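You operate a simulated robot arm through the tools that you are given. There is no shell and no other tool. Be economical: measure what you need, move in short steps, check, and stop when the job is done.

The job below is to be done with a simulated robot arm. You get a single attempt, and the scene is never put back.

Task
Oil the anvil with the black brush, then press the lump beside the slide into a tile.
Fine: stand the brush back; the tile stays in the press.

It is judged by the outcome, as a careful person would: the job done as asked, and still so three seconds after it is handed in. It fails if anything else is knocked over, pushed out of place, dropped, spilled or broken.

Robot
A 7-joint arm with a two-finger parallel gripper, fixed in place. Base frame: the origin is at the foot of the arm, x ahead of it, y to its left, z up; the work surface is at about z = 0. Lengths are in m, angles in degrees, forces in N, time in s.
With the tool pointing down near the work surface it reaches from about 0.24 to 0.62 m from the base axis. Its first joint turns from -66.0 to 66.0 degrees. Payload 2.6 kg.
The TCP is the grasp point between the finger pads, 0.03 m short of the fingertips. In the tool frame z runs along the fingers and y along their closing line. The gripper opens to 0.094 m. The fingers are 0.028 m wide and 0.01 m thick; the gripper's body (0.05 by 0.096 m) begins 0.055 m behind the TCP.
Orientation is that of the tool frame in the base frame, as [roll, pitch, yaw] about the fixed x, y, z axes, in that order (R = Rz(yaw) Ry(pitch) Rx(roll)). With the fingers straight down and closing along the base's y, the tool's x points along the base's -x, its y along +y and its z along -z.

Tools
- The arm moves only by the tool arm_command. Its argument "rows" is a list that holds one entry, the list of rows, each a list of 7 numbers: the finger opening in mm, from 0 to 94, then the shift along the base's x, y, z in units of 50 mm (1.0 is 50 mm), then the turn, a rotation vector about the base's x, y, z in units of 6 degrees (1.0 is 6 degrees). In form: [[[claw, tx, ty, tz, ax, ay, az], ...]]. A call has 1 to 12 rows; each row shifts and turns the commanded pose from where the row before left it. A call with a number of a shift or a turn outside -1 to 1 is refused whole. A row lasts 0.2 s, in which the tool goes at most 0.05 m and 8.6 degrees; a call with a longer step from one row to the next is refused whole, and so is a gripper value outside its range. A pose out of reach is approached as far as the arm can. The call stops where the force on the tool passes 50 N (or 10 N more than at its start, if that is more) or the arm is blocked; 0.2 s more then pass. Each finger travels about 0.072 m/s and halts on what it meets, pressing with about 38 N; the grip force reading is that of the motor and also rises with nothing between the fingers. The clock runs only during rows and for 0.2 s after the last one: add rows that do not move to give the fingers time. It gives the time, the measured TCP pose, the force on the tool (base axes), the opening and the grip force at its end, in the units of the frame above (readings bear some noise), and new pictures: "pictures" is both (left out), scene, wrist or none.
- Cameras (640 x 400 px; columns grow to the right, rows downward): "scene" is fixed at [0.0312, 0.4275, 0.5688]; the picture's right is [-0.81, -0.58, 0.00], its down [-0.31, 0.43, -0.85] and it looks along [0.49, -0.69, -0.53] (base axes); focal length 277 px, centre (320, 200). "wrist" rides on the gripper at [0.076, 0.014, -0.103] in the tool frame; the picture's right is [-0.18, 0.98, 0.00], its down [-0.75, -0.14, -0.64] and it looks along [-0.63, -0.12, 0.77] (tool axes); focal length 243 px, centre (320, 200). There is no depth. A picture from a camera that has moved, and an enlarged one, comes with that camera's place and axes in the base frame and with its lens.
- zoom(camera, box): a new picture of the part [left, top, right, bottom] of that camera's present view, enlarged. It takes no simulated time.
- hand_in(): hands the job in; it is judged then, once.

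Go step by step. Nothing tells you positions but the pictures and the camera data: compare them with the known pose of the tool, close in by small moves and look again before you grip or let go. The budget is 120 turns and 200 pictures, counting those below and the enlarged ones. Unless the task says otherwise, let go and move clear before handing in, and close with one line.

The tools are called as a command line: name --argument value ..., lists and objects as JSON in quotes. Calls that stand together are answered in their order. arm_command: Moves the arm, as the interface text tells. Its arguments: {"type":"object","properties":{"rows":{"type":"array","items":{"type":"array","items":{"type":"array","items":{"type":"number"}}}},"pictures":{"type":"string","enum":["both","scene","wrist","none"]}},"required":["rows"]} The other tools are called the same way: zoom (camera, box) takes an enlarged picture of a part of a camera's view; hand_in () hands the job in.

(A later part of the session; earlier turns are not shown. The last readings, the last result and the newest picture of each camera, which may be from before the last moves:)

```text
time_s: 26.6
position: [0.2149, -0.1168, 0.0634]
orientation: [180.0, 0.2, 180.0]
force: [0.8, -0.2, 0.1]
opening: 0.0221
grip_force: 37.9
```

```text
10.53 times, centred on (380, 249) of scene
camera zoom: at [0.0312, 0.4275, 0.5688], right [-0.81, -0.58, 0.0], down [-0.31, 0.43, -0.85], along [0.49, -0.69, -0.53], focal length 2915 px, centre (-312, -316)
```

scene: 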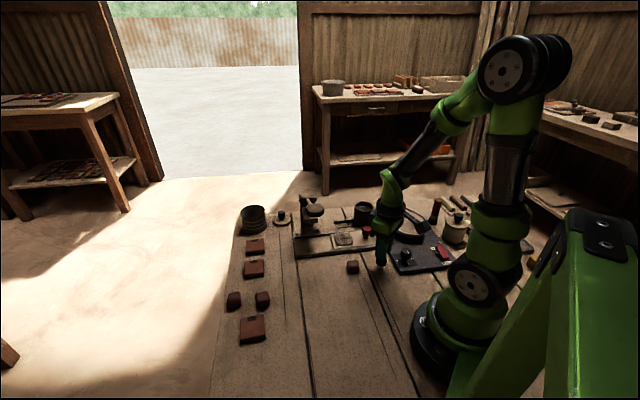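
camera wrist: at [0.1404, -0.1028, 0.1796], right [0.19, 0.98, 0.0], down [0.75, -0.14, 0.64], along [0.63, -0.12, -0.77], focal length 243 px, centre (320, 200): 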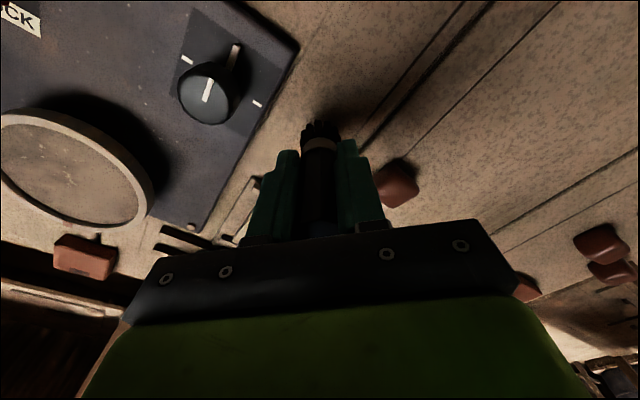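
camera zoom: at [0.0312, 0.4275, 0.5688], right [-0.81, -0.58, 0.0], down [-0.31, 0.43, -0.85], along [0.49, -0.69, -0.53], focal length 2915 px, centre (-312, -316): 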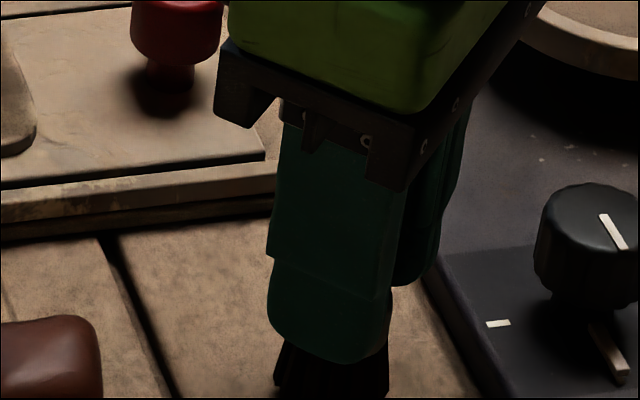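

arm_command --rows '[[[14, 0, 0, -0.04, 0, 0, 0], [14, 0, 0, -0.03, 0, 0, 0], [14, 0, 0, 0, 0, 0, 0]]]' --pictures "none"

zoom --camera "scene" --box '[350, 245, 410, 283]'

```text
time_s: 27.4
position: [0.2139, -0.1181, 0.0585]
orientation: [-180.0, 0.1, 179.9]
force: [0.2, -0.2, -0.2]
opening: 0.0221
grip_force: 38.1
```

```text
10.53 times, centred on (380, 264) of scene
camera zoom: at [0.0312, 0.4275, 0.5688], right [-0.81, -0.58, 0.0], down [-0.31, 0.43, -0.85], along [0.49, -0.69, -0.53], focal length 2915 px, centre (-312, -474)
```

zoom: 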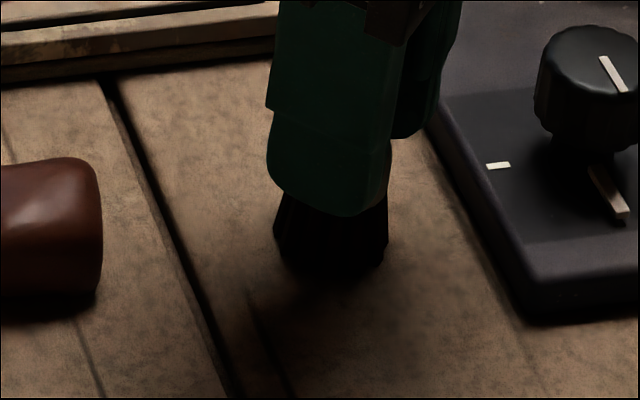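

arm_command --rows '[[[14, 0, 0, -0.04, 0, 0, 0], [14, 0, 0, 0, 0, 0, 0]]]' --pictures "none"

```text
time_s: 28.0
position: [0.2148, -0.1165, 0.0584]
orientation: [-180.0, 0.2, 179.9]
force: [-7.3, 3.5, 37.7]
opening: 0.0223
grip_force: 38.2
```

The brush is in contact. I'll relax by 2 mm, open modestly, then rise straight.

arm_command --rows '[[[14, 0, 0, 0.03, 0, 0, 0], [14, 0, 0, 0, 0, 0, 0], [42, 0, 0, 0, 0, 0, 0], [42, 0, 0, 0, 0, 0, 0], [42, 0, 0, 0, 0, 0, 0], [42, 0, 0, 0.4, 0, 0, 0], [42, 0, 0, 0.9, 0, 0, 0], [42, 0, 0, 0.9, 0, 0, 0], [42, 0, 0, 0.6, 0, 0, 0]]]'

zoom --camera "scene" --box '[310, 210, 430, 285]'

zoom --camera "wrist" --box '[220, 40, 480, 202]'

```text
time_s: 30.0
position: [0.2148, -0.1165, 0.201]
orientation: [-180.0, 0.0, 179.9]
force: [0.5, 0.5, -0.3]
opening: 0.0417
grip_force: 0.0
camera wrist: at [0.1383, -0.1027, 0.3025], right [0.19, 0.98, 0.0], down [0.75, -0.14, 0.64], along [0.63, -0.12, -0.77], focal length 243 px, centre (320, 200)
```

scene: 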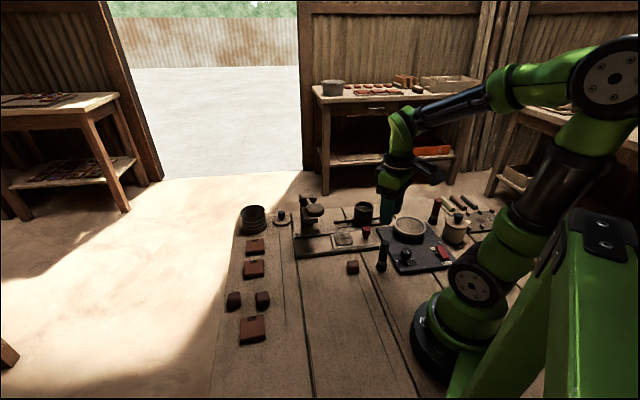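
wrist: 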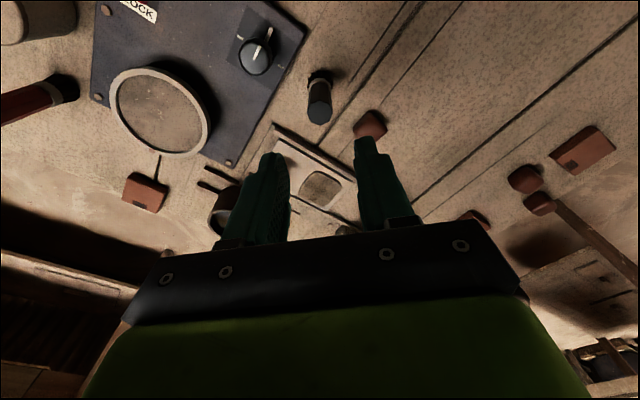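

```text
5.33 times, centred on (370, 248) of scene
camera zoom: at [0.0312, 0.4275, 0.5688], right [-0.81, -0.58, 0.0], down [-0.31, 0.43, -0.85], along [0.49, -0.69, -0.53], focal length 1477 px, centre (53, -53)
```

zoom: 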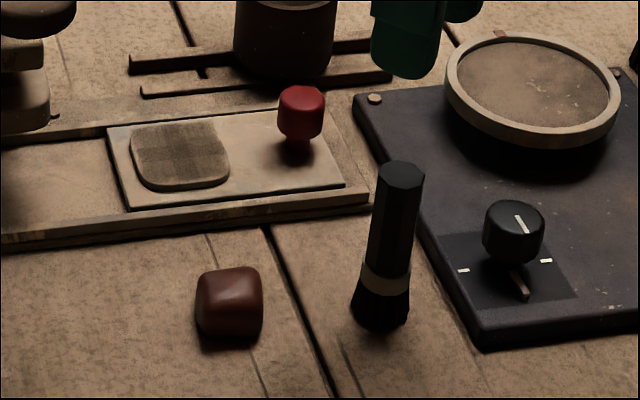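

```text
2.46 times, centred on (350, 121) of wrist
camera zoom: at [0.1383, -0.1027, 0.3025], right [0.19, 0.98, 0.0], down [0.75, -0.14, 0.64], along [0.63, -0.12, -0.77], focal length 597 px, centre (246, 394)
```

zoom: 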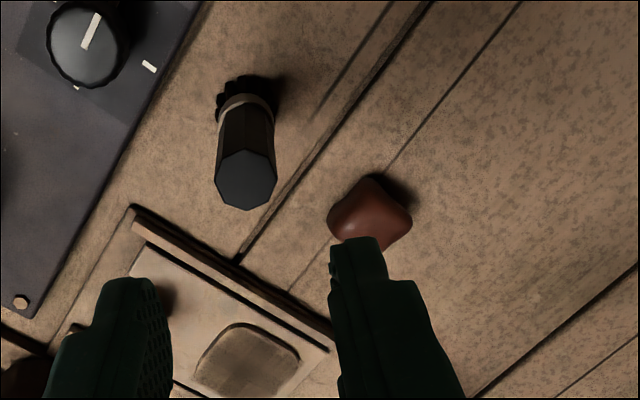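

The brush stands again in its place. Next I'll turn the gripper −45° and go above the lump at (0.271,-0.066).

arm_command --rows '[[[60, 0.14, 0.126, 0, 0, 0, -0.94], [60, 0.14, 0.126, 0, 0, 0, -0.94], [60, 0.14, 0.126, 0, 0, 0, -0.94], [60, 0.14, 0.126, 0, 0, 0, -0.94], [60, 0.14, 0.126, 0, 0, 0, -0.94], [60, 0.14, 0.126, -0.3, 0, 0, -0.94], [60, 0.14, 0.126, -0.3, 0, 0, -0.93], [60, 0.14, 0.126, -0.3, 0, 0, -0.93], [60, 0, 0, 0, 0, 0, 0]]]'

zoom --camera "wrist" --box '[220, 20, 420, 145]'

zoom --camera "scene" --box '[310, 210, 430, 285]'

```text
time_s: 32.0
position: [0.2694, -0.0661, 0.1548]
orientation: [-180.0, 0.1, 134.9]
force: [-1.1, 0.4, 0.2]
opening: 0.0598
grip_force: 0.0
camera wrist: at [0.2272, -0.0031, 0.2567], right [0.83, 0.56, 0.0], down [0.43, -0.63, 0.64], along [0.36, -0.53, -0.77], focal length 243 px, centre (320, 200)
```

scene: 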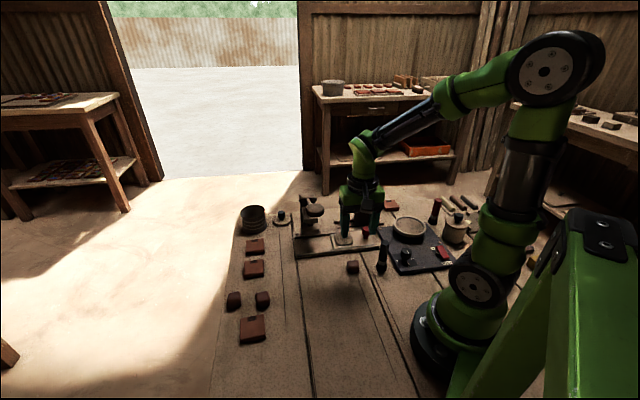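
wrist: 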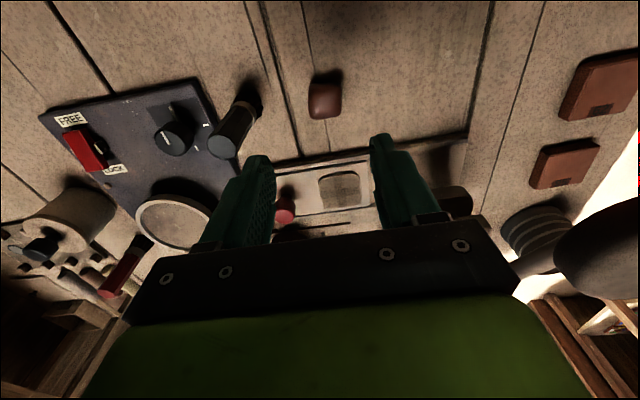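

```text
3.20 times, centred on (320, 82) of wrist
camera zoom: at [0.2272, -0.0031, 0.2567], right [0.83, 0.56, 0.0], down [0.43, -0.63, 0.64], along [0.36, -0.53, -0.77], focal length 776 px, centre (320, 576)
```

zoom: 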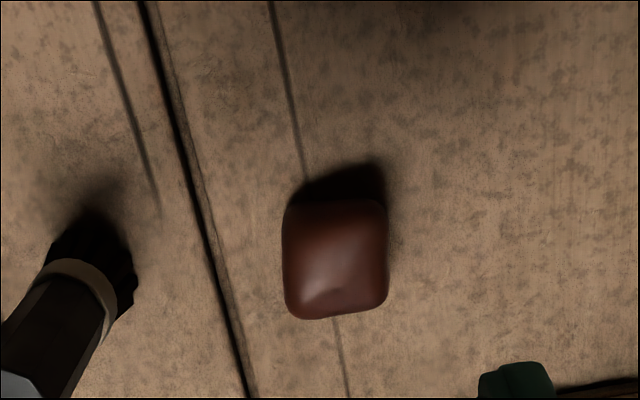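

```text
5.33 times, centred on (370, 248) of scene
camera zoom: at [0.0312, 0.4275, 0.5688], right [-0.81, -0.58, 0.0], down [-0.31, 0.43, -0.85], along [0.49, -0.69, -0.53], focal length 1477 px, centre (53, -53)
```

zoom: 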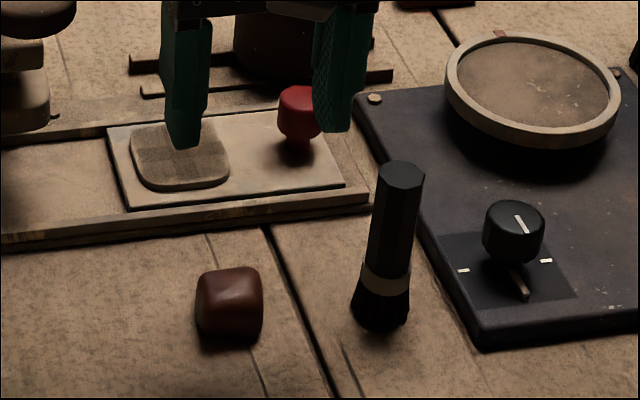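

The lump is aligned with the fingers. I'll descend partway and check.

arm_command --rows '[[[60, 0.05, 0.04, -0.6, 0, 0, 0], [60, 0, 0, -0.6, 0, 0, 0], [60, 0, 0, -0.6, 0, 0, 0], [60, 0, 0, 0, 0, 0, 0]]]'

zoom --camera "wrist" --box '[220, 60, 420, 185]'

zoom --camera "scene" --box '[310, 210, 430, 285]'

```text
time_s: 33.0
position: [0.2735, -0.0647, 0.0653]
orientation: [-180.0, 0.1, 134.9]
force: [-0.2, 0.7, 0.0]
opening: 0.0602
grip_force: 0.0
camera wrist: at [0.2297, -0.0019, 0.1668], right [0.83, 0.56, 0.0], down [0.43, -0.63, 0.64], along [0.36, -0.53, -0.77], focal length 243 px, centre (320, 200)
```

scene: 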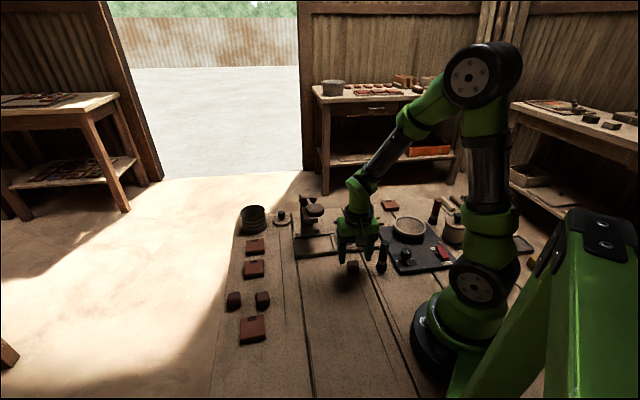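
wrist: 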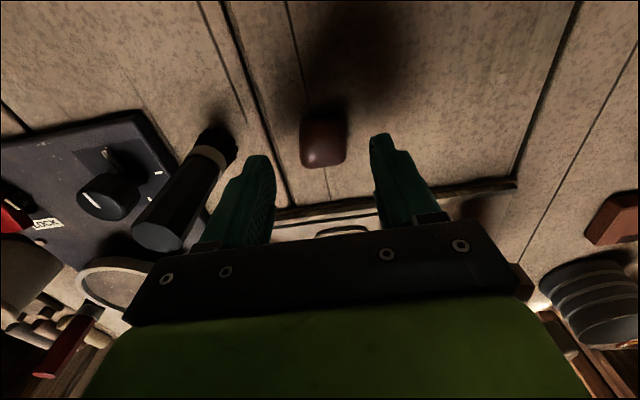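

```text
3.20 times, centred on (320, 122) of wrist
camera zoom: at [0.2297, -0.0019, 0.1668], right [0.83, 0.56, 0.0], down [0.43, -0.63, 0.64], along [0.36, -0.53, -0.77], focal length 776 px, centre (320, 448)
```

zoom: 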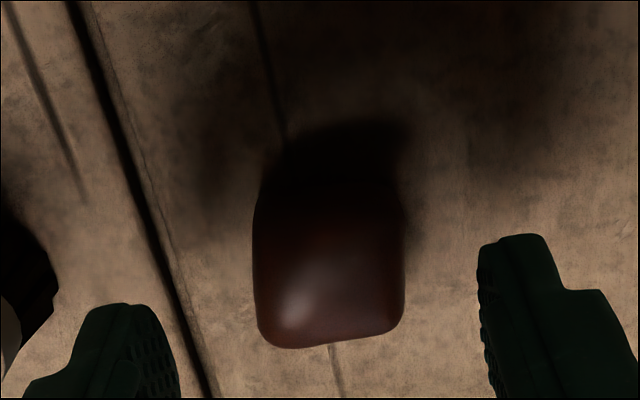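

```text
5.33 times, centred on (370, 248) of scene
camera zoom: at [0.0312, 0.4275, 0.5688], right [-0.81, -0.58, 0.0], down [-0.31, 0.43, -0.85], along [0.49, -0.69, -0.53], focal length 1477 px, centre (53, -53)
```

zoom: 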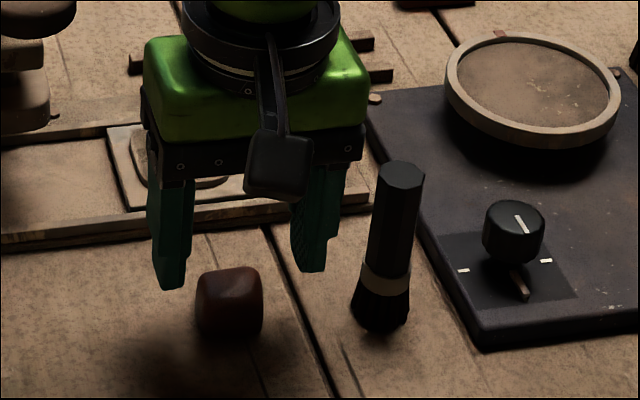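

The lump is well centred. I'll descend to fingertip height 4–5 mm and grip.

arm_command --rows '[[[60, 0, 0.03, -0.3, 0, 0, 0], [60, 0, 0, -0.28, 0, 0, 0], [60, 0, 0, 0, 0, 0, 0], [20, 0, 0, 0, 0, 0, 0], [20, 0, 0, 0, 0, 0, 0], [20, 0, 0, 0, 0, 0, 0]]]' --pictures "none"

zoom --camera "scene" --box '[310, 210, 430, 285]'

zoom --camera "wrist" --box '[220, 60, 420, 185]'

```text
time_s: 34.4
position: [0.2735, -0.0642, 0.0373]
orientation: [180.0, 0.2, 134.9]
force: [0.1, 0.0, -0.5]
opening: 0.0326
grip_force: 38.1
```

```text
5.33 times, centred on (370, 248) of scene
camera zoom: at [0.0312, 0.4275, 0.5688], right [-0.81, -0.58, 0.0], down [-0.31, 0.43, -0.85], along [0.49, -0.69, -0.53], focal length 1477 px, centre (53, -53)
```

zoom: 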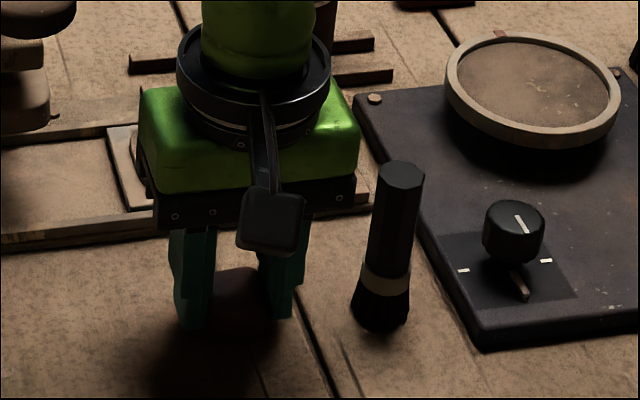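

```text
3.20 times, centred on (320, 122) of wrist
camera zoom: at [0.2297, 0.0002, 0.1384], right [0.83, 0.56, 0.0], down [0.43, -0.63, 0.64], along [0.36, -0.53, -0.77], focal length 776 px, centre (320, 448)
```

zoom: 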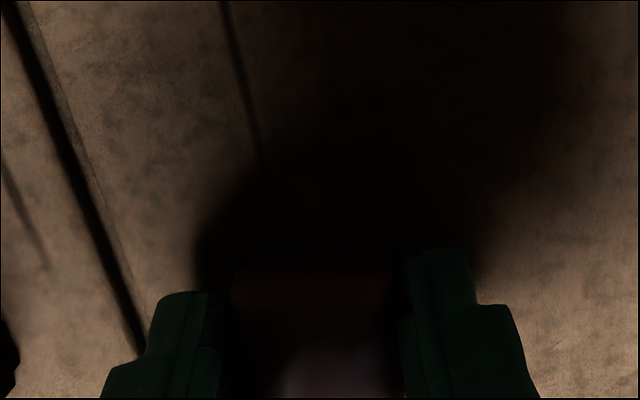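

The lump is gripped (33 mm). I'll lift and move toward the anvil, then re-measure it.

arm_command --rows '[[[20, 0, 0, 0.5, 0, 0, 0], [20, 0, 0, 0.9, 0, 0, 0], [20, 0, 0, 0.9, 0, 0, 0], [20, 0.25, -0.25, 0, 0, 0, 0], [20, 0.25, -0.25, 0, 0, 0, 0], [20, 0, 0, 0, 0, 0, 0]]]'

zoom --camera "wrist" --box '[220, 60, 420, 185]'

zoom --camera "scene" --box '[290, 180, 410, 255]'

```text
time_s: 35.8
position: [0.2979, -0.0873, 0.1507]
orientation: [180.0, 0.1, 134.8]
force: [0.4, -0.3, 0.7]
opening: 0.0326
grip_force: 38.2
camera wrist: at [0.2546, -0.0246, 0.2534], right [0.83, 0.56, 0.0], down [0.43, -0.63, 0.64], along [0.36, -0.53, -0.77], focal length 243 px, centre (320, 200)
```

scene: 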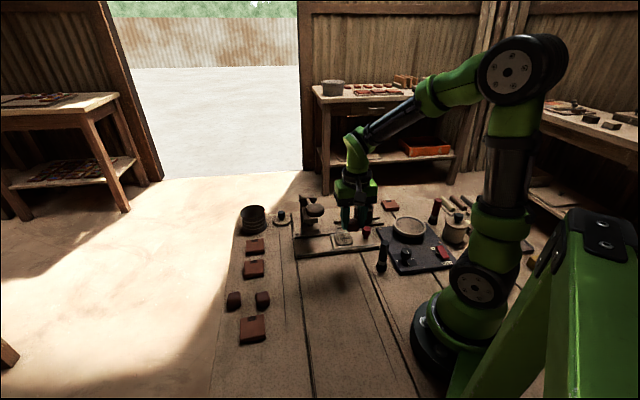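
wrist: 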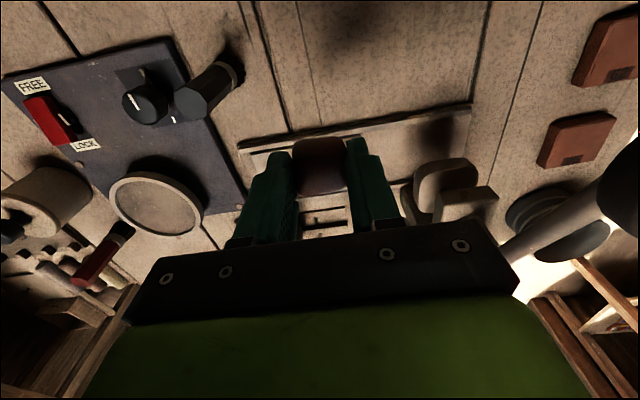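

```text
3.20 times, centred on (320, 122) of wrist
camera zoom: at [0.2546, -0.0246, 0.2534], right [0.83, 0.56, 0.0], down [0.43, -0.63, 0.64], along [0.36, -0.53, -0.77], focal length 776 px, centre (320, 448)
```

zoom: 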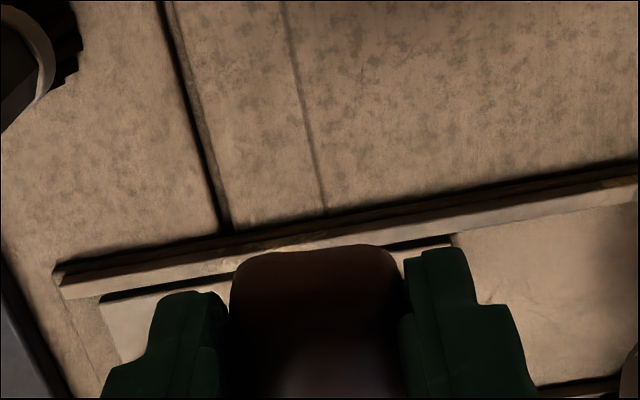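

```text
5.33 times, centred on (350, 218) of scene
camera zoom: at [0.0312, 0.4275, 0.5688], right [-0.81, -0.58, 0.0], down [-0.31, 0.43, -0.85], along [0.49, -0.69, -0.53], focal length 1477 px, centre (160, 107)
```

zoom: 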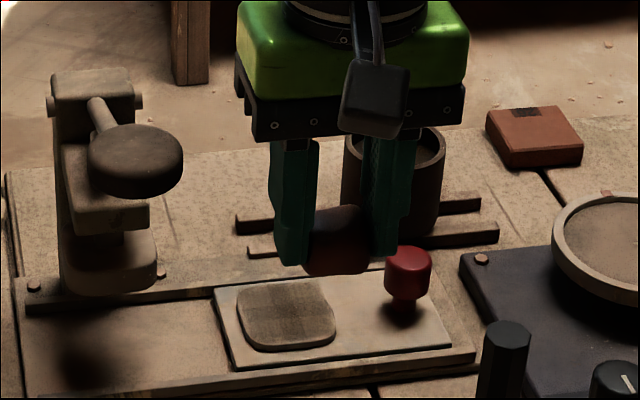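

The anvil is now at about (0.349,-0.139). I'll move over it and lower to just above.

arm_command --rows '[[[20, 0.5, -0.52, 0, 0, 0, 0], [20, 0.52, -0.52, 0, 0, 0, 0], [20, 0, 0, -0.6, 0, 0, 0], [20, 0, 0, -0.6, 0, 0, 0], [20, 0, 0, -0.3, 0, 0, 0], [20, 0, 0, 0, 0, 0, 0]]]'

zoom --camera "scene" --box '[310, 205, 390, 255]'

zoom --camera "wrist" --box '[220, 60, 420, 185]'

```text
time_s: 37.2
position: [0.3484, -0.139, 0.0741]
orientation: [-180.0, 0.0, 134.9]
force: [0.7, -1.2, 0.4]
opening: 0.0327
grip_force: 37.8
camera wrist: at [0.306, -0.0765, 0.1768], right [0.83, 0.56, 0.0], down [0.43, -0.63, 0.64], along [0.36, -0.53, -0.77], focal length 243 px, centre (320, 200)
```

scene: 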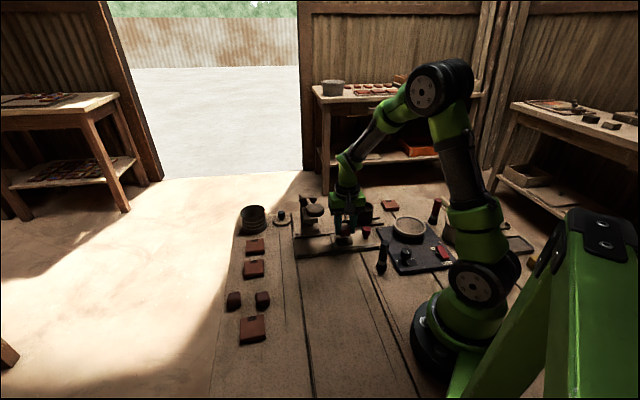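
wrist: 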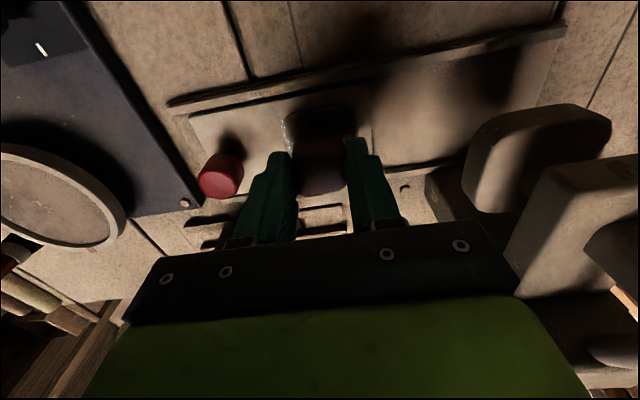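

```text
8.00 times, centred on (350, 230) of scene
camera zoom: at [0.0312, 0.4275, 0.5688], right [-0.81, -0.58, 0.0], down [-0.31, 0.43, -0.85], along [0.49, -0.69, -0.53], focal length 2215 px, centre (80, -40)
```

zoom: 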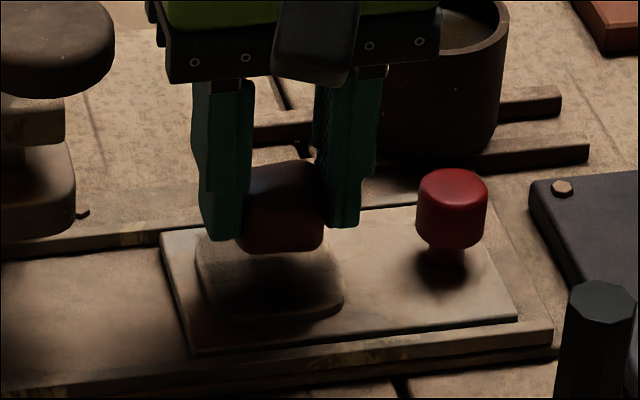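

```text
3.20 times, centred on (320, 122) of wrist
camera zoom: at [0.306, -0.0765, 0.1768], right [0.83, 0.56, 0.0], down [0.43, -0.63, 0.64], along [0.36, -0.53, -0.77], focal length 776 px, centre (320, 448)
```

zoom: 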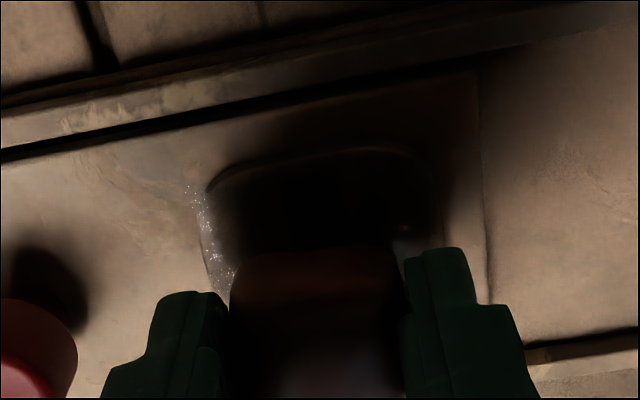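

The lump is centred along the slide and about 3 mm too far back. I'll correct that, lower to contact and release.

arm_command --rows '[[[20, -0.04, 0.04, -0.1, 0, 0, 0], [20, 0, 0, -0.1, 0, 0, 0], [20, 0, 0, 0, 0, 0, 0]]]' --pictures "none"

zoom --camera "scene" --box '[310, 205, 390, 255]'

```text
time_s: 38.0
position: [0.3465, -0.1378, 0.0653]
orientation: [-180.0, 0.1, 135.0]
force: [0.8, 0.5, -0.7]
opening: 0.0329
grip_force: 38.1
```

```text
8.00 times, centred on (350, 230) of scene
camera zoom: at [0.0312, 0.4275, 0.5688], right [-0.81, -0.58, 0.0], down [-0.31, 0.43, -0.85], along [0.49, -0.69, -0.53], focal length 2215 px, centre (80, -40)
```

zoom: 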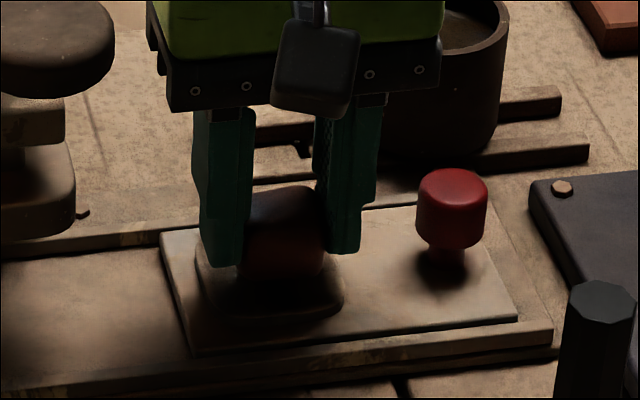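

arm_command --rows '[[[20, 0, 0, -0.05, 0, 0, 0], [20, 0, 0, -0.05, 0, 0, 0], [20, 0, 0, 0, 0, 0, 0]]]' --pictures "none"

zoom --camera "scene" --box '[310, 205, 390, 255]'

```text
time_s: 38.8
position: [0.3464, -0.1375, 0.0599]
orientation: [180.0, 0.1, 134.9]
force: [0.5, -0.1, -0.4]
opening: 0.033
grip_force: 37.8
```

```text
8.00 times, centred on (350, 230) of scene
camera zoom: at [0.0312, 0.4275, 0.5688], right [-0.81, -0.58, 0.0], down [-0.31, 0.43, -0.85], along [0.49, -0.69, -0.53], focal length 2215 px, centre (80, -40)
```

zoom: 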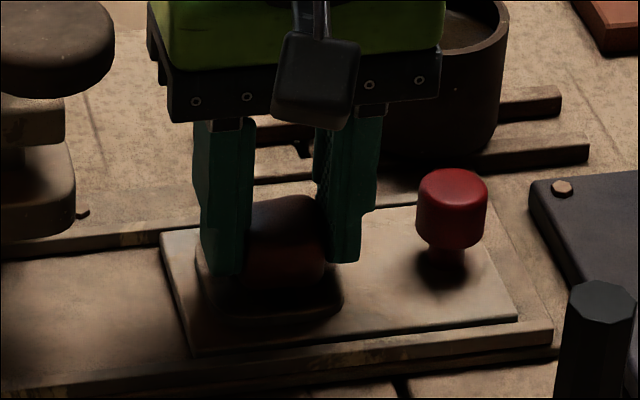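

It is nearly down and about 3 mm toward the knob. I'll nudge it and lower the last bit.

arm_command --rows '[[[20, 0.05, 0.05, 0, 0, 0, 0], [20, 0, 0, -0.04, 0, 0, 0], [20, 0, 0, 0, 0, 0, 0]]]' --pictures "none"

```text
time_s: 39.6
position: [0.3498, -0.135, 0.0587]
orientation: [180.0, 0.0, 134.9]
force: [0.1, -0.6, -1.2]
opening: 0.0328
grip_force: 37.5
```

arm_command --rows '[[[20, 0, 0, -0.04, 0, 0, 0], [20, 0, 0, 0, 0, 0, 0]]]' --pictures "none"

zoom --camera "scene" --box '[310, 205, 390, 255]'

```text
time_s: 40.2
position: [0.3496, -0.1354, 0.0558]
orientation: [-180.0, 0.2, 134.8]
force: [0.3, 0.0, -1.6]
opening: 0.033
grip_force: 37.3
```

```text
8.00 times, centred on (350, 230) of scene
camera zoom: at [0.0312, 0.4275, 0.5688], right [-0.81, -0.58, 0.0], down [-0.31, 0.43, -0.85], along [0.49, -0.69, -0.53], focal length 2215 px, centre (80, -40)
```

zoom: 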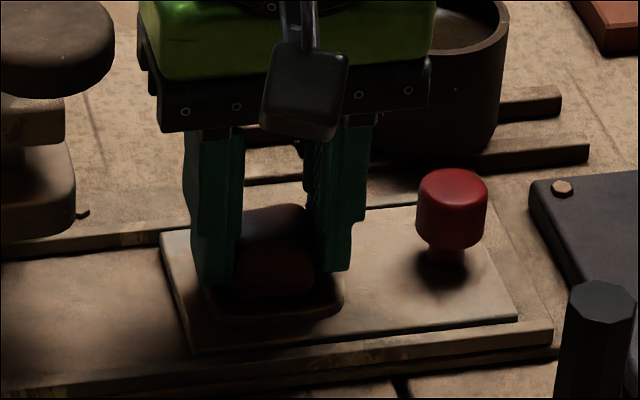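

arm_command --rows '[[[20, 0, 0, -0.03, 0, 0, 0], [20, 0, 0, 0, 0, 0, 0]]]' --pictures "none"

```text
time_s: 40.8
position: [0.3499, -0.1364, 0.0564]
orientation: [179.9, 0.2, 134.9]
force: [-4.1, 5.1, 21.7]
opening: 0.0328
grip_force: 38.4
```

Contact is made. I'll release the lump and rise.

arm_command --rows '[[[20, 0, 0, 0.03, 0, 0, 0], [20, 0, 0, 0, 0, 0, 0], [56, 0, 0, 0, 0, 0, 0], [56, 0, 0, 0, 0, 0, 0], [56, 0, 0, 0, 0, 0, 0], [56, 0, 0, 0.5, 0, 0, 0], [56, 0, 0, 0.9, 0, 0, 0], [56, -0.5, 0.5, 0.6, 0, 0, 0], [56, -0.3, 0.3, 0, 0, 0, 0], [56, 0, 0, 0, 0, 0, 0]]]'

zoom --camera "scene" --box '[290, 190, 410, 265]'

zoom --camera "wrist" --box '[220, 80, 420, 205]'

```text
time_s: 43.0
position: [0.3078, -0.0956, 0.1573]
orientation: [179.9, 0.1, 134.9]
force: [-0.5, 0.1, 0.5]
opening: 0.056
grip_force: 0.2
camera wrist: at [0.2647, -0.0316, 0.2585], right [0.83, 0.56, 0.0], down [0.43, -0.63, 0.64], along [0.36, -0.53, -0.77], focal length 243 px, centre (320, 200)
```

scene: 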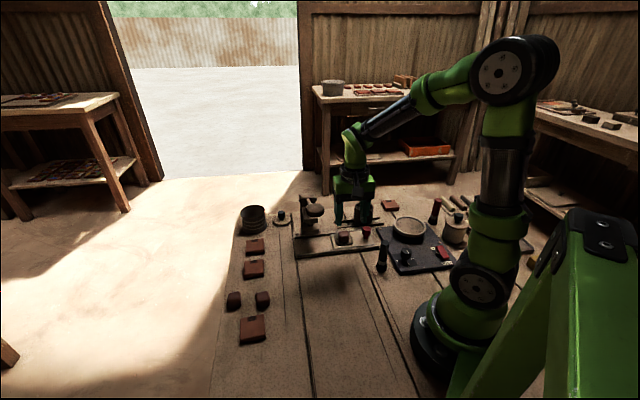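
wrist: 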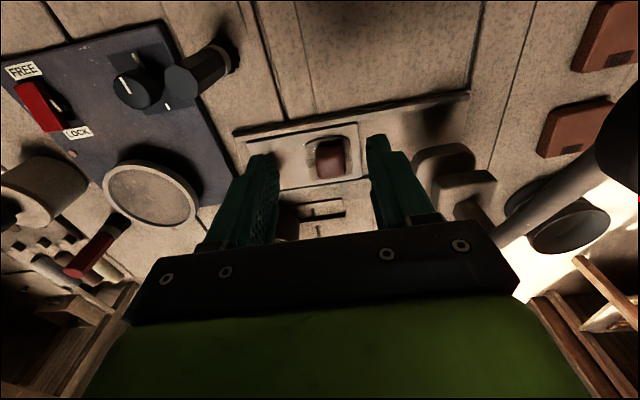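

```text
5.33 times, centred on (350, 228) of scene
camera zoom: at [0.0312, 0.4275, 0.5688], right [-0.81, -0.58, 0.0], down [-0.31, 0.43, -0.85], along [0.49, -0.69, -0.53], focal length 1477 px, centre (160, 53)
```

zoom: 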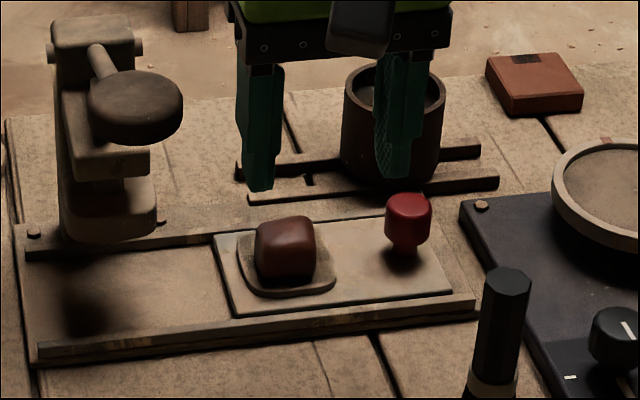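

```text
3.20 times, centred on (320, 142) of wrist
camera zoom: at [0.2647, -0.0316, 0.2585], right [0.83, 0.56, 0.0], down [0.43, -0.63, 0.64], along [0.36, -0.53, -0.77], focal length 776 px, centre (320, 384)
```

zoom: 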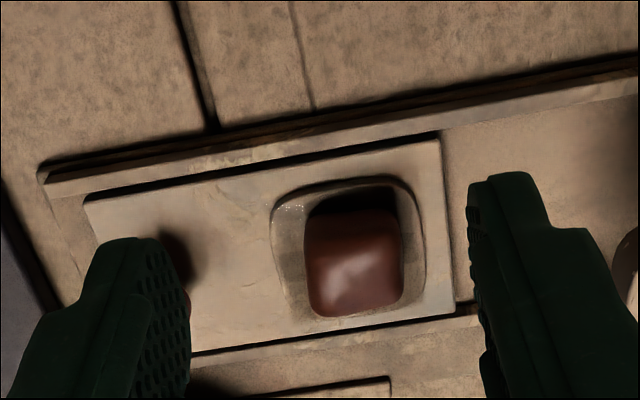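

The lump sits well on the anvil. Next I'll turn the gripper +90°, close it to a narrow cradle, and go behind the red knob to push the slide under the die.

arm_command --rows '[[[30, -0.06, -0.2, 0.3, 0, 0, 0.94], [12, -0.06, -0.2, 0, 0, 0, 0.94], [12, -0.06, -0.2, 0, 0, 0, 0.94], [12, -0.06, -0.2, 0, 0, 0, 0.94], [12, -0.06, -0.2, 0, 0, 0, 0.94], [12, -0.06, -0.2, 0, 0, 0, 0.94], [12, -0.06, -0.2, 0, 0, 0, 0.94], [12, -0.06, -0.2, 0, 0, 0, 0.94], [12, -0.06, -0.2, 0, 0, 0, 0.94], [12, -0.06, -0.2, 0, 0, 0, 0.94], [12, -0.06, -0.2, 0, 0, 0, 0.94], [12, -0.06, -0.2, 0, 0, 0, 0.94]]]' --pictures "none"

arm_command --rows '[[[12, 0, -0.04, 0, 0, 0, 0.94], [12, 0, -0.04, 0, 0, 0, 0.94], [12, 0, -0.04, 0, 0, 0, 0.94], [12, 0, -0.04, 0, 0, 0, 0.94], [12, 0, 0, 0, 0, 0, 0]]]'

zoom --camera "wrist" --box '[220, 40, 420, 165]'

zoom --camera "scene" --box '[290, 180, 410, 255]'

```text
time_s: 45.6
position: [0.2737, -0.2152, 0.1713]
orientation: [179.9, 0.1, -157.3]
force: [-0.4, 0.1, -0.2]
opening: 0.012
grip_force: 0.0
```

```text
time_s: 46.8
position: [0.2741, -0.2234, 0.1719]
orientation: [-180.0, 0.0, -134.7]
force: [-0.9, -0.7, -0.7]
opening: 0.0119
grip_force: 0.0
camera wrist: at [0.2107, -0.2685, 0.2737], right [-0.57, 0.82, 0.0], down [0.63, 0.44, 0.64], along [0.53, 0.37, -0.77], focal length 243 px, centre (320, 200)
```

scene: 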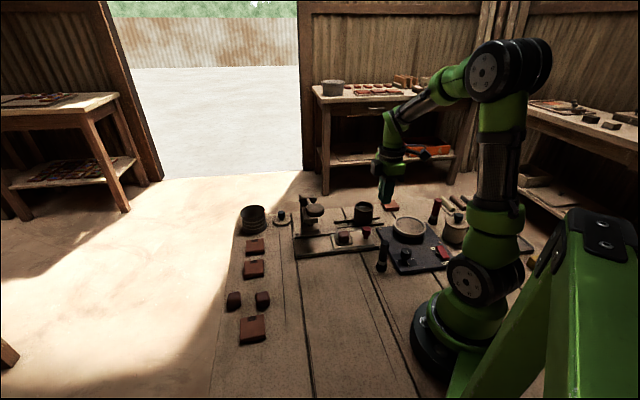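
wrist: 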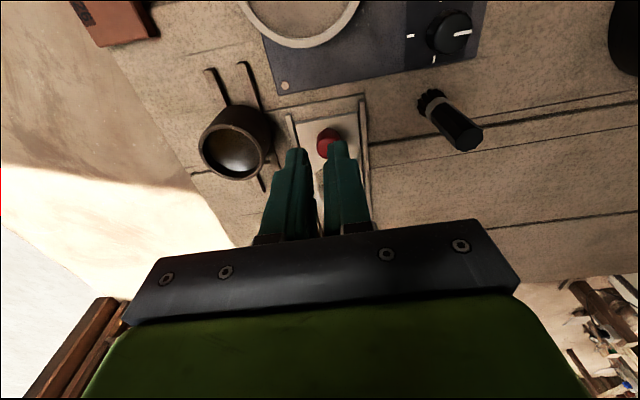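

```text
3.20 times, centred on (320, 102) of wrist
camera zoom: at [0.2107, -0.2685, 0.2737], right [-0.57, 0.82, 0.0], down [0.63, 0.44, 0.64], along [0.53, 0.37, -0.77], focal length 776 px, centre (320, 512)
```

zoom: 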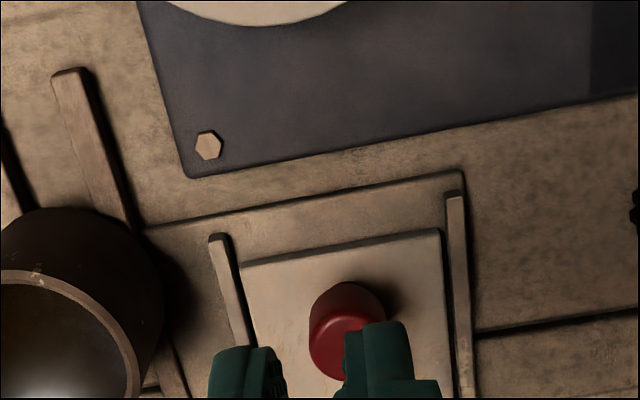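

```text
5.33 times, centred on (350, 218) of scene
camera zoom: at [0.0312, 0.4275, 0.5688], right [-0.81, -0.58, 0.0], down [-0.31, 0.43, -0.85], along [0.49, -0.69, -0.53], focal length 1477 px, centre (160, 107)
```

zoom: 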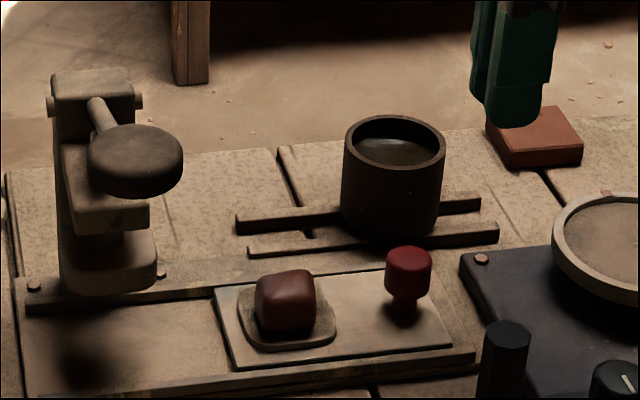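

The knob is at (0.304,-0.194). I'll descend just behind it with the tips at z≈0.033.

arm_command --rows '[[[12, 0.1, 0.07, -0.7, 0, 0, 0], [12, 0, 0, -0.7, 0, 0, 0], [12, 0, 0, -0.5, 0, 0, 0], [12, 0, 0, -0.26, 0, 0, 0], [12, 0, 0, 0, 0, 0, 0]]]'

zoom --camera "wrist" --box '[220, 80, 420, 205]'

zoom --camera "scene" --box '[310, 200, 410, 262]'

```text
time_s: 48.0
position: [0.2789, -0.22, 0.0634]
orientation: [-180.0, 0.1, -134.8]
force: [-0.3, 0.4, 0.1]
opening: 0.0118
grip_force: 0.0
camera wrist: at [0.2154, -0.2646, 0.1652], right [-0.57, 0.82, 0.0], down [0.63, 0.43, 0.64], along [0.53, 0.37, -0.77], focal length 243 px, centre (320, 200)
```

scene: 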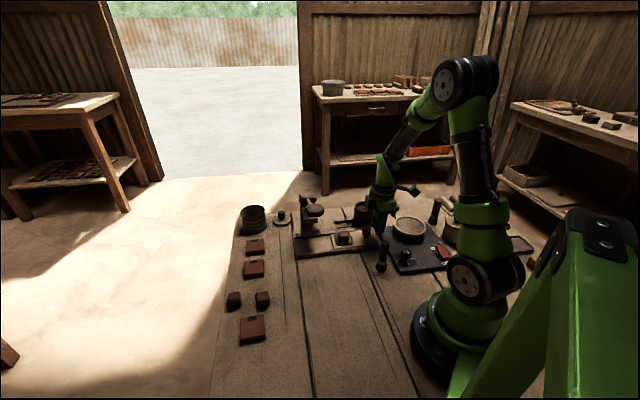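
wrist: 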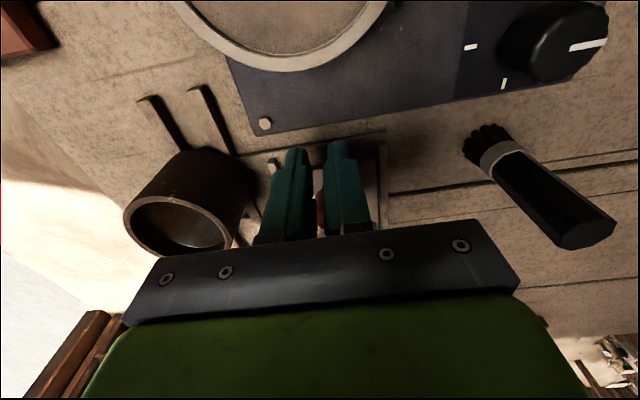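

```text
3.20 times, centred on (320, 142) of wrist
camera zoom: at [0.2154, -0.2646, 0.1652], right [-0.57, 0.82, 0.0], down [0.63, 0.43, 0.64], along [0.53, 0.37, -0.77], focal length 776 px, centre (320, 384)
```

zoom: 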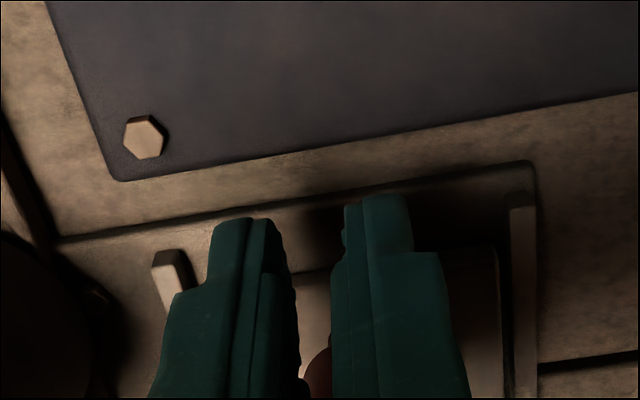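

```text
6.40 times, centred on (360, 231) of scene
camera zoom: at [0.0312, 0.4275, 0.5688], right [-0.81, -0.58, 0.0], down [-0.31, 0.43, -0.85], along [0.49, -0.69, -0.53], focal length 1772 px, centre (64, 2)
```

zoom: 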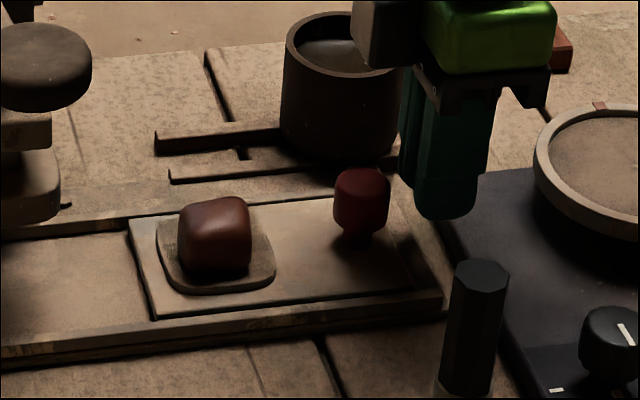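

I'll shift 5 mm sideways to centre the cradle on the knob, then push along the slide and check.

arm_command --rows '[[[12, -0.06, 0.07, 0, 0, 0, 0], [12, 0.14, 0.145, 0, 0, 0, 0], [12, 0.14, 0.145, 0, 0, 0, 0], [12, 0.14, 0.145, 0, 0, 0, 0], [12, 0.14, 0.145, 0, 0, 0, 0], [12, 0, 0, 0, 0, 0, 0]]]' --pictures "wrist"

zoom --camera "scene" --box '[290, 190, 410, 265]'

```text
time_s: 49.4
position: [0.3026, -0.1873, 0.0647]
orientation: [179.9, 0.1, -134.9]
force: [0.0, 0.2, 0.8]
opening: 0.0122
grip_force: 0.3
camera wrist: at [0.2402, -0.2322, 0.1657], right [-0.57, 0.82, 0.0], down [0.63, 0.43, 0.64], along [0.53, 0.37, -0.77], focal length 243 px, centre (320, 200)
```

wrist: 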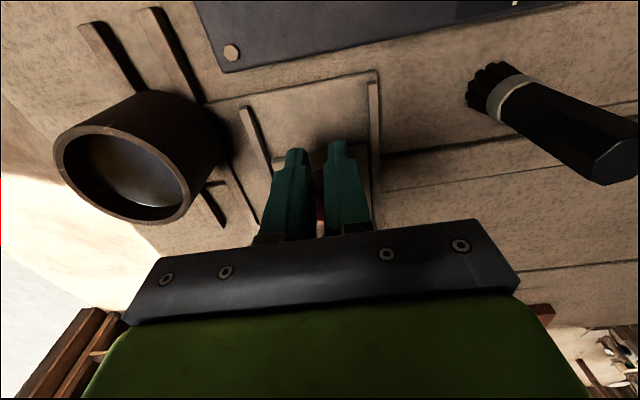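

```text
5.33 times, centred on (350, 228) of scene
camera zoom: at [0.0312, 0.4275, 0.5688], right [-0.81, -0.58, 0.0], down [-0.31, 0.43, -0.85], along [0.49, -0.69, -0.53], focal length 1477 px, centre (160, 53)
```

zoom: 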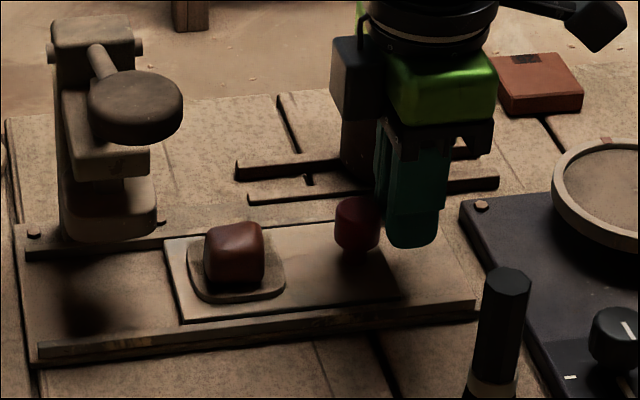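

The slide moves freely with its load. I'll continue.

arm_command --rows '[[[12, 0.14, 0.145, 0, 0, 0, 0], [12, 0.14, 0.145, 0, 0, 0, 0], [12, 0.14, 0.145, 0, 0, 0, 0], [12, 0.14, 0.145, 0, 0, 0, 0], [12, 0, 0, 0, 0, 0, 0]]]' --pictures "none"

zoom --camera "scene" --box '[280, 190, 380, 252]'

```text
time_s: 50.6
position: [0.3313, -0.1572, 0.0647]
orientation: [-180.0, 0.0, -134.8]
force: [1.1, 0.1, 0.5]
opening: 0.0123
grip_force: 0.0
```

```text
6.40 times, centred on (330, 221) of scene
camera zoom: at [0.0312, 0.4275, 0.5688], right [-0.81, -0.58, 0.0], down [-0.31, 0.43, -0.85], along [0.49, -0.69, -0.53], focal length 1772 px, centre (256, 66)
```

zoom: 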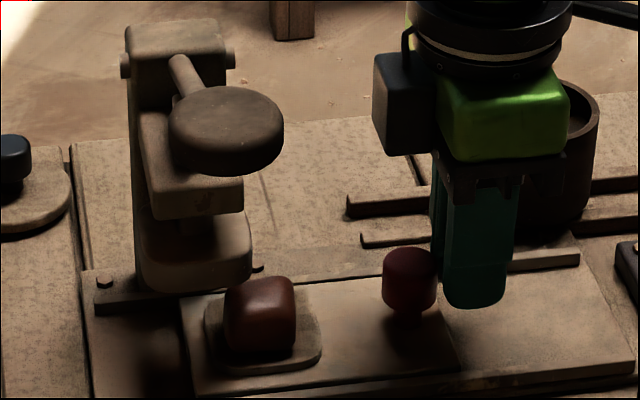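

Clearances to the press look fine. I'll push another 25 mm.

arm_command --rows '[[[12, 0.12, 0.125, 0, 0, 0, 0], [12, 0.12, 0.125, 0, 0, 0, 0], [12, 0.12, 0.125, 0, 0, 0, 0], [12, 0, 0, 0, 0, 0, 0]]]' --pictures "none"

zoom --camera "scene" --box '[280, 190, 380, 252]'

```text
time_s: 51.6
position: [0.3486, -0.1395, 0.0639]
orientation: [-180.0, 0.1, -134.8]
force: [1.2, 1.0, -0.1]
opening: 0.012
grip_force: 0.2
```

```text
6.40 times, centred on (330, 221) of scene
camera zoom: at [0.0312, 0.4275, 0.5688], right [-0.81, -0.58, 0.0], down [-0.31, 0.43, -0.85], along [0.49, -0.69, -0.53], focal length 1772 px, centre (256, 66)
```

zoom: 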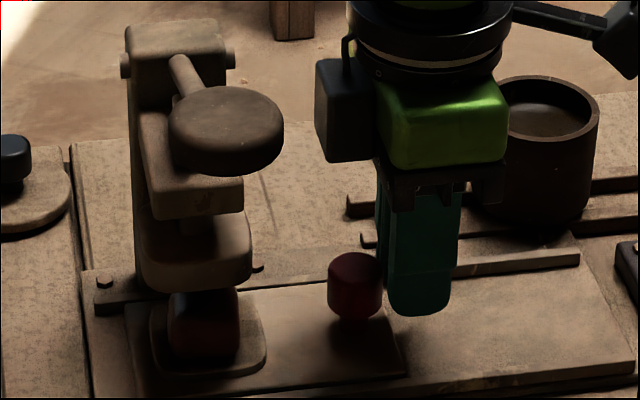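

The lump is almost under the die. I'll push 6 mm more and look.

arm_command --rows '[[[12, 0.08, 0.085, 0, 0, 0, 0], [12, 0, 0, 0, 0, 0, 0], [12, 0, 0, 0, 0, 0, 0]]]' --pictures "wrist"

zoom --camera "scene" --box '[280, 205, 360, 255]'

```text
time_s: 52.4
position: [0.3527, -0.1356, 0.0644]
orientation: [180.0, 0.0, -134.9]
force: [-2.1, -1.8, 0.9]
opening: 0.0118
grip_force: 0.0
camera wrist: at [0.2903, -0.181, 0.1654], right [-0.57, 0.82, 0.0], down [0.63, 0.43, 0.64], along [0.53, 0.36, -0.77], focal length 243 px, centre (320, 200)
```

wrist: 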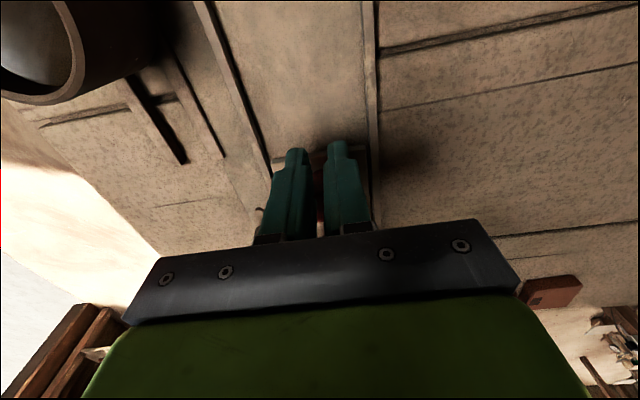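

```text
8.00 times, centred on (320, 230) of scene
camera zoom: at [0.0312, 0.4275, 0.5688], right [-0.81, -0.58, 0.0], down [-0.31, 0.43, -0.85], along [0.49, -0.69, -0.53], focal length 2215 px, centre (320, -40)
```

zoom: 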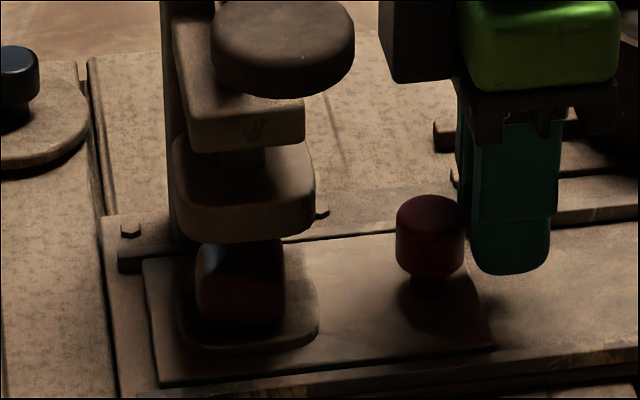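

It appears aligned: die and anvil share one centre in the scene view. I'll test for a stop with 2 mm more.

arm_command --rows '[[[12, 0.03, 0.03, 0, 0, 0, 0], [12, 0, 0, 0, 0, 0, 0]]]' --pictures "none"

zoom --camera "scene" --box '[280, 205, 360, 255]'

```text
time_s: 53.0
position: [0.3541, -0.1374, 0.0643]
orientation: [-180.0, -0.1, -135.0]
force: [-14.6, -12.5, 3.4]
opening: 0.0114
grip_force: 0.0
```

```text
8.00 times, centred on (320, 230) of scene
camera zoom: at [0.0312, 0.4275, 0.5688], right [-0.81, -0.58, 0.0], down [-0.31, 0.43, -0.85], along [0.49, -0.69, -0.53], focal length 2215 px, centre (320, -40)
```

zoom: 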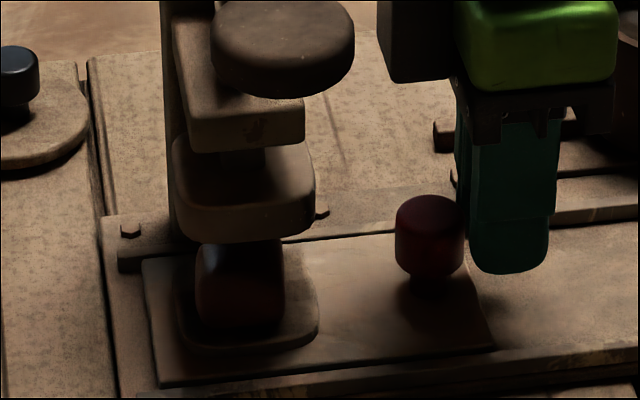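

The slide is at its stop with anvil under the die. I'll back off, rise, and look at the lever pad.

arm_command --rows '[[[12, -0.4, -0.4, 0, 0, 0, 0], [12, -0.4, -0.4, 0.2, 0, 0, 0], [12, 0, 0, 0.9, 0, 0, 0], [12, 0, 0, 0.9, 0, 0, 0], [12, 0, 0, 0.9, 0, 0, 0], [12, 0, 0, 0.9, 0, 0, 0], [12, 0, 0.6, 0.9, 0, 0, 0], [12, 0, 0.8, 0, 0, 0, 0], [12, 0, 0.8, 0, 0, 0, 0], [12, 0, 0, 0, 0, 0, 0]]]'

zoom --camera "scene" --box '[280, 190, 380, 252]'

```text
refused: row 7 steps farther than a row can; nothing moved
```

```text
6.40 times, centred on (330, 221) of scene
camera zoom: at [0.0312, 0.4275, 0.5688], right [-0.81, -0.58, 0.0], down [-0.31, 0.43, -0.85], along [0.49, -0.69, -0.53], focal length 1772 px, centre (256, 66)
```

zoom: 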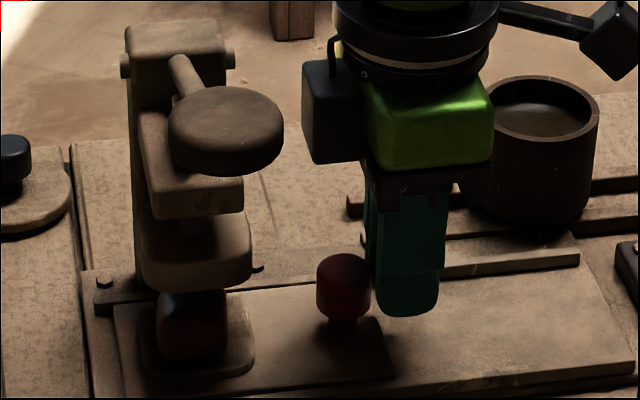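

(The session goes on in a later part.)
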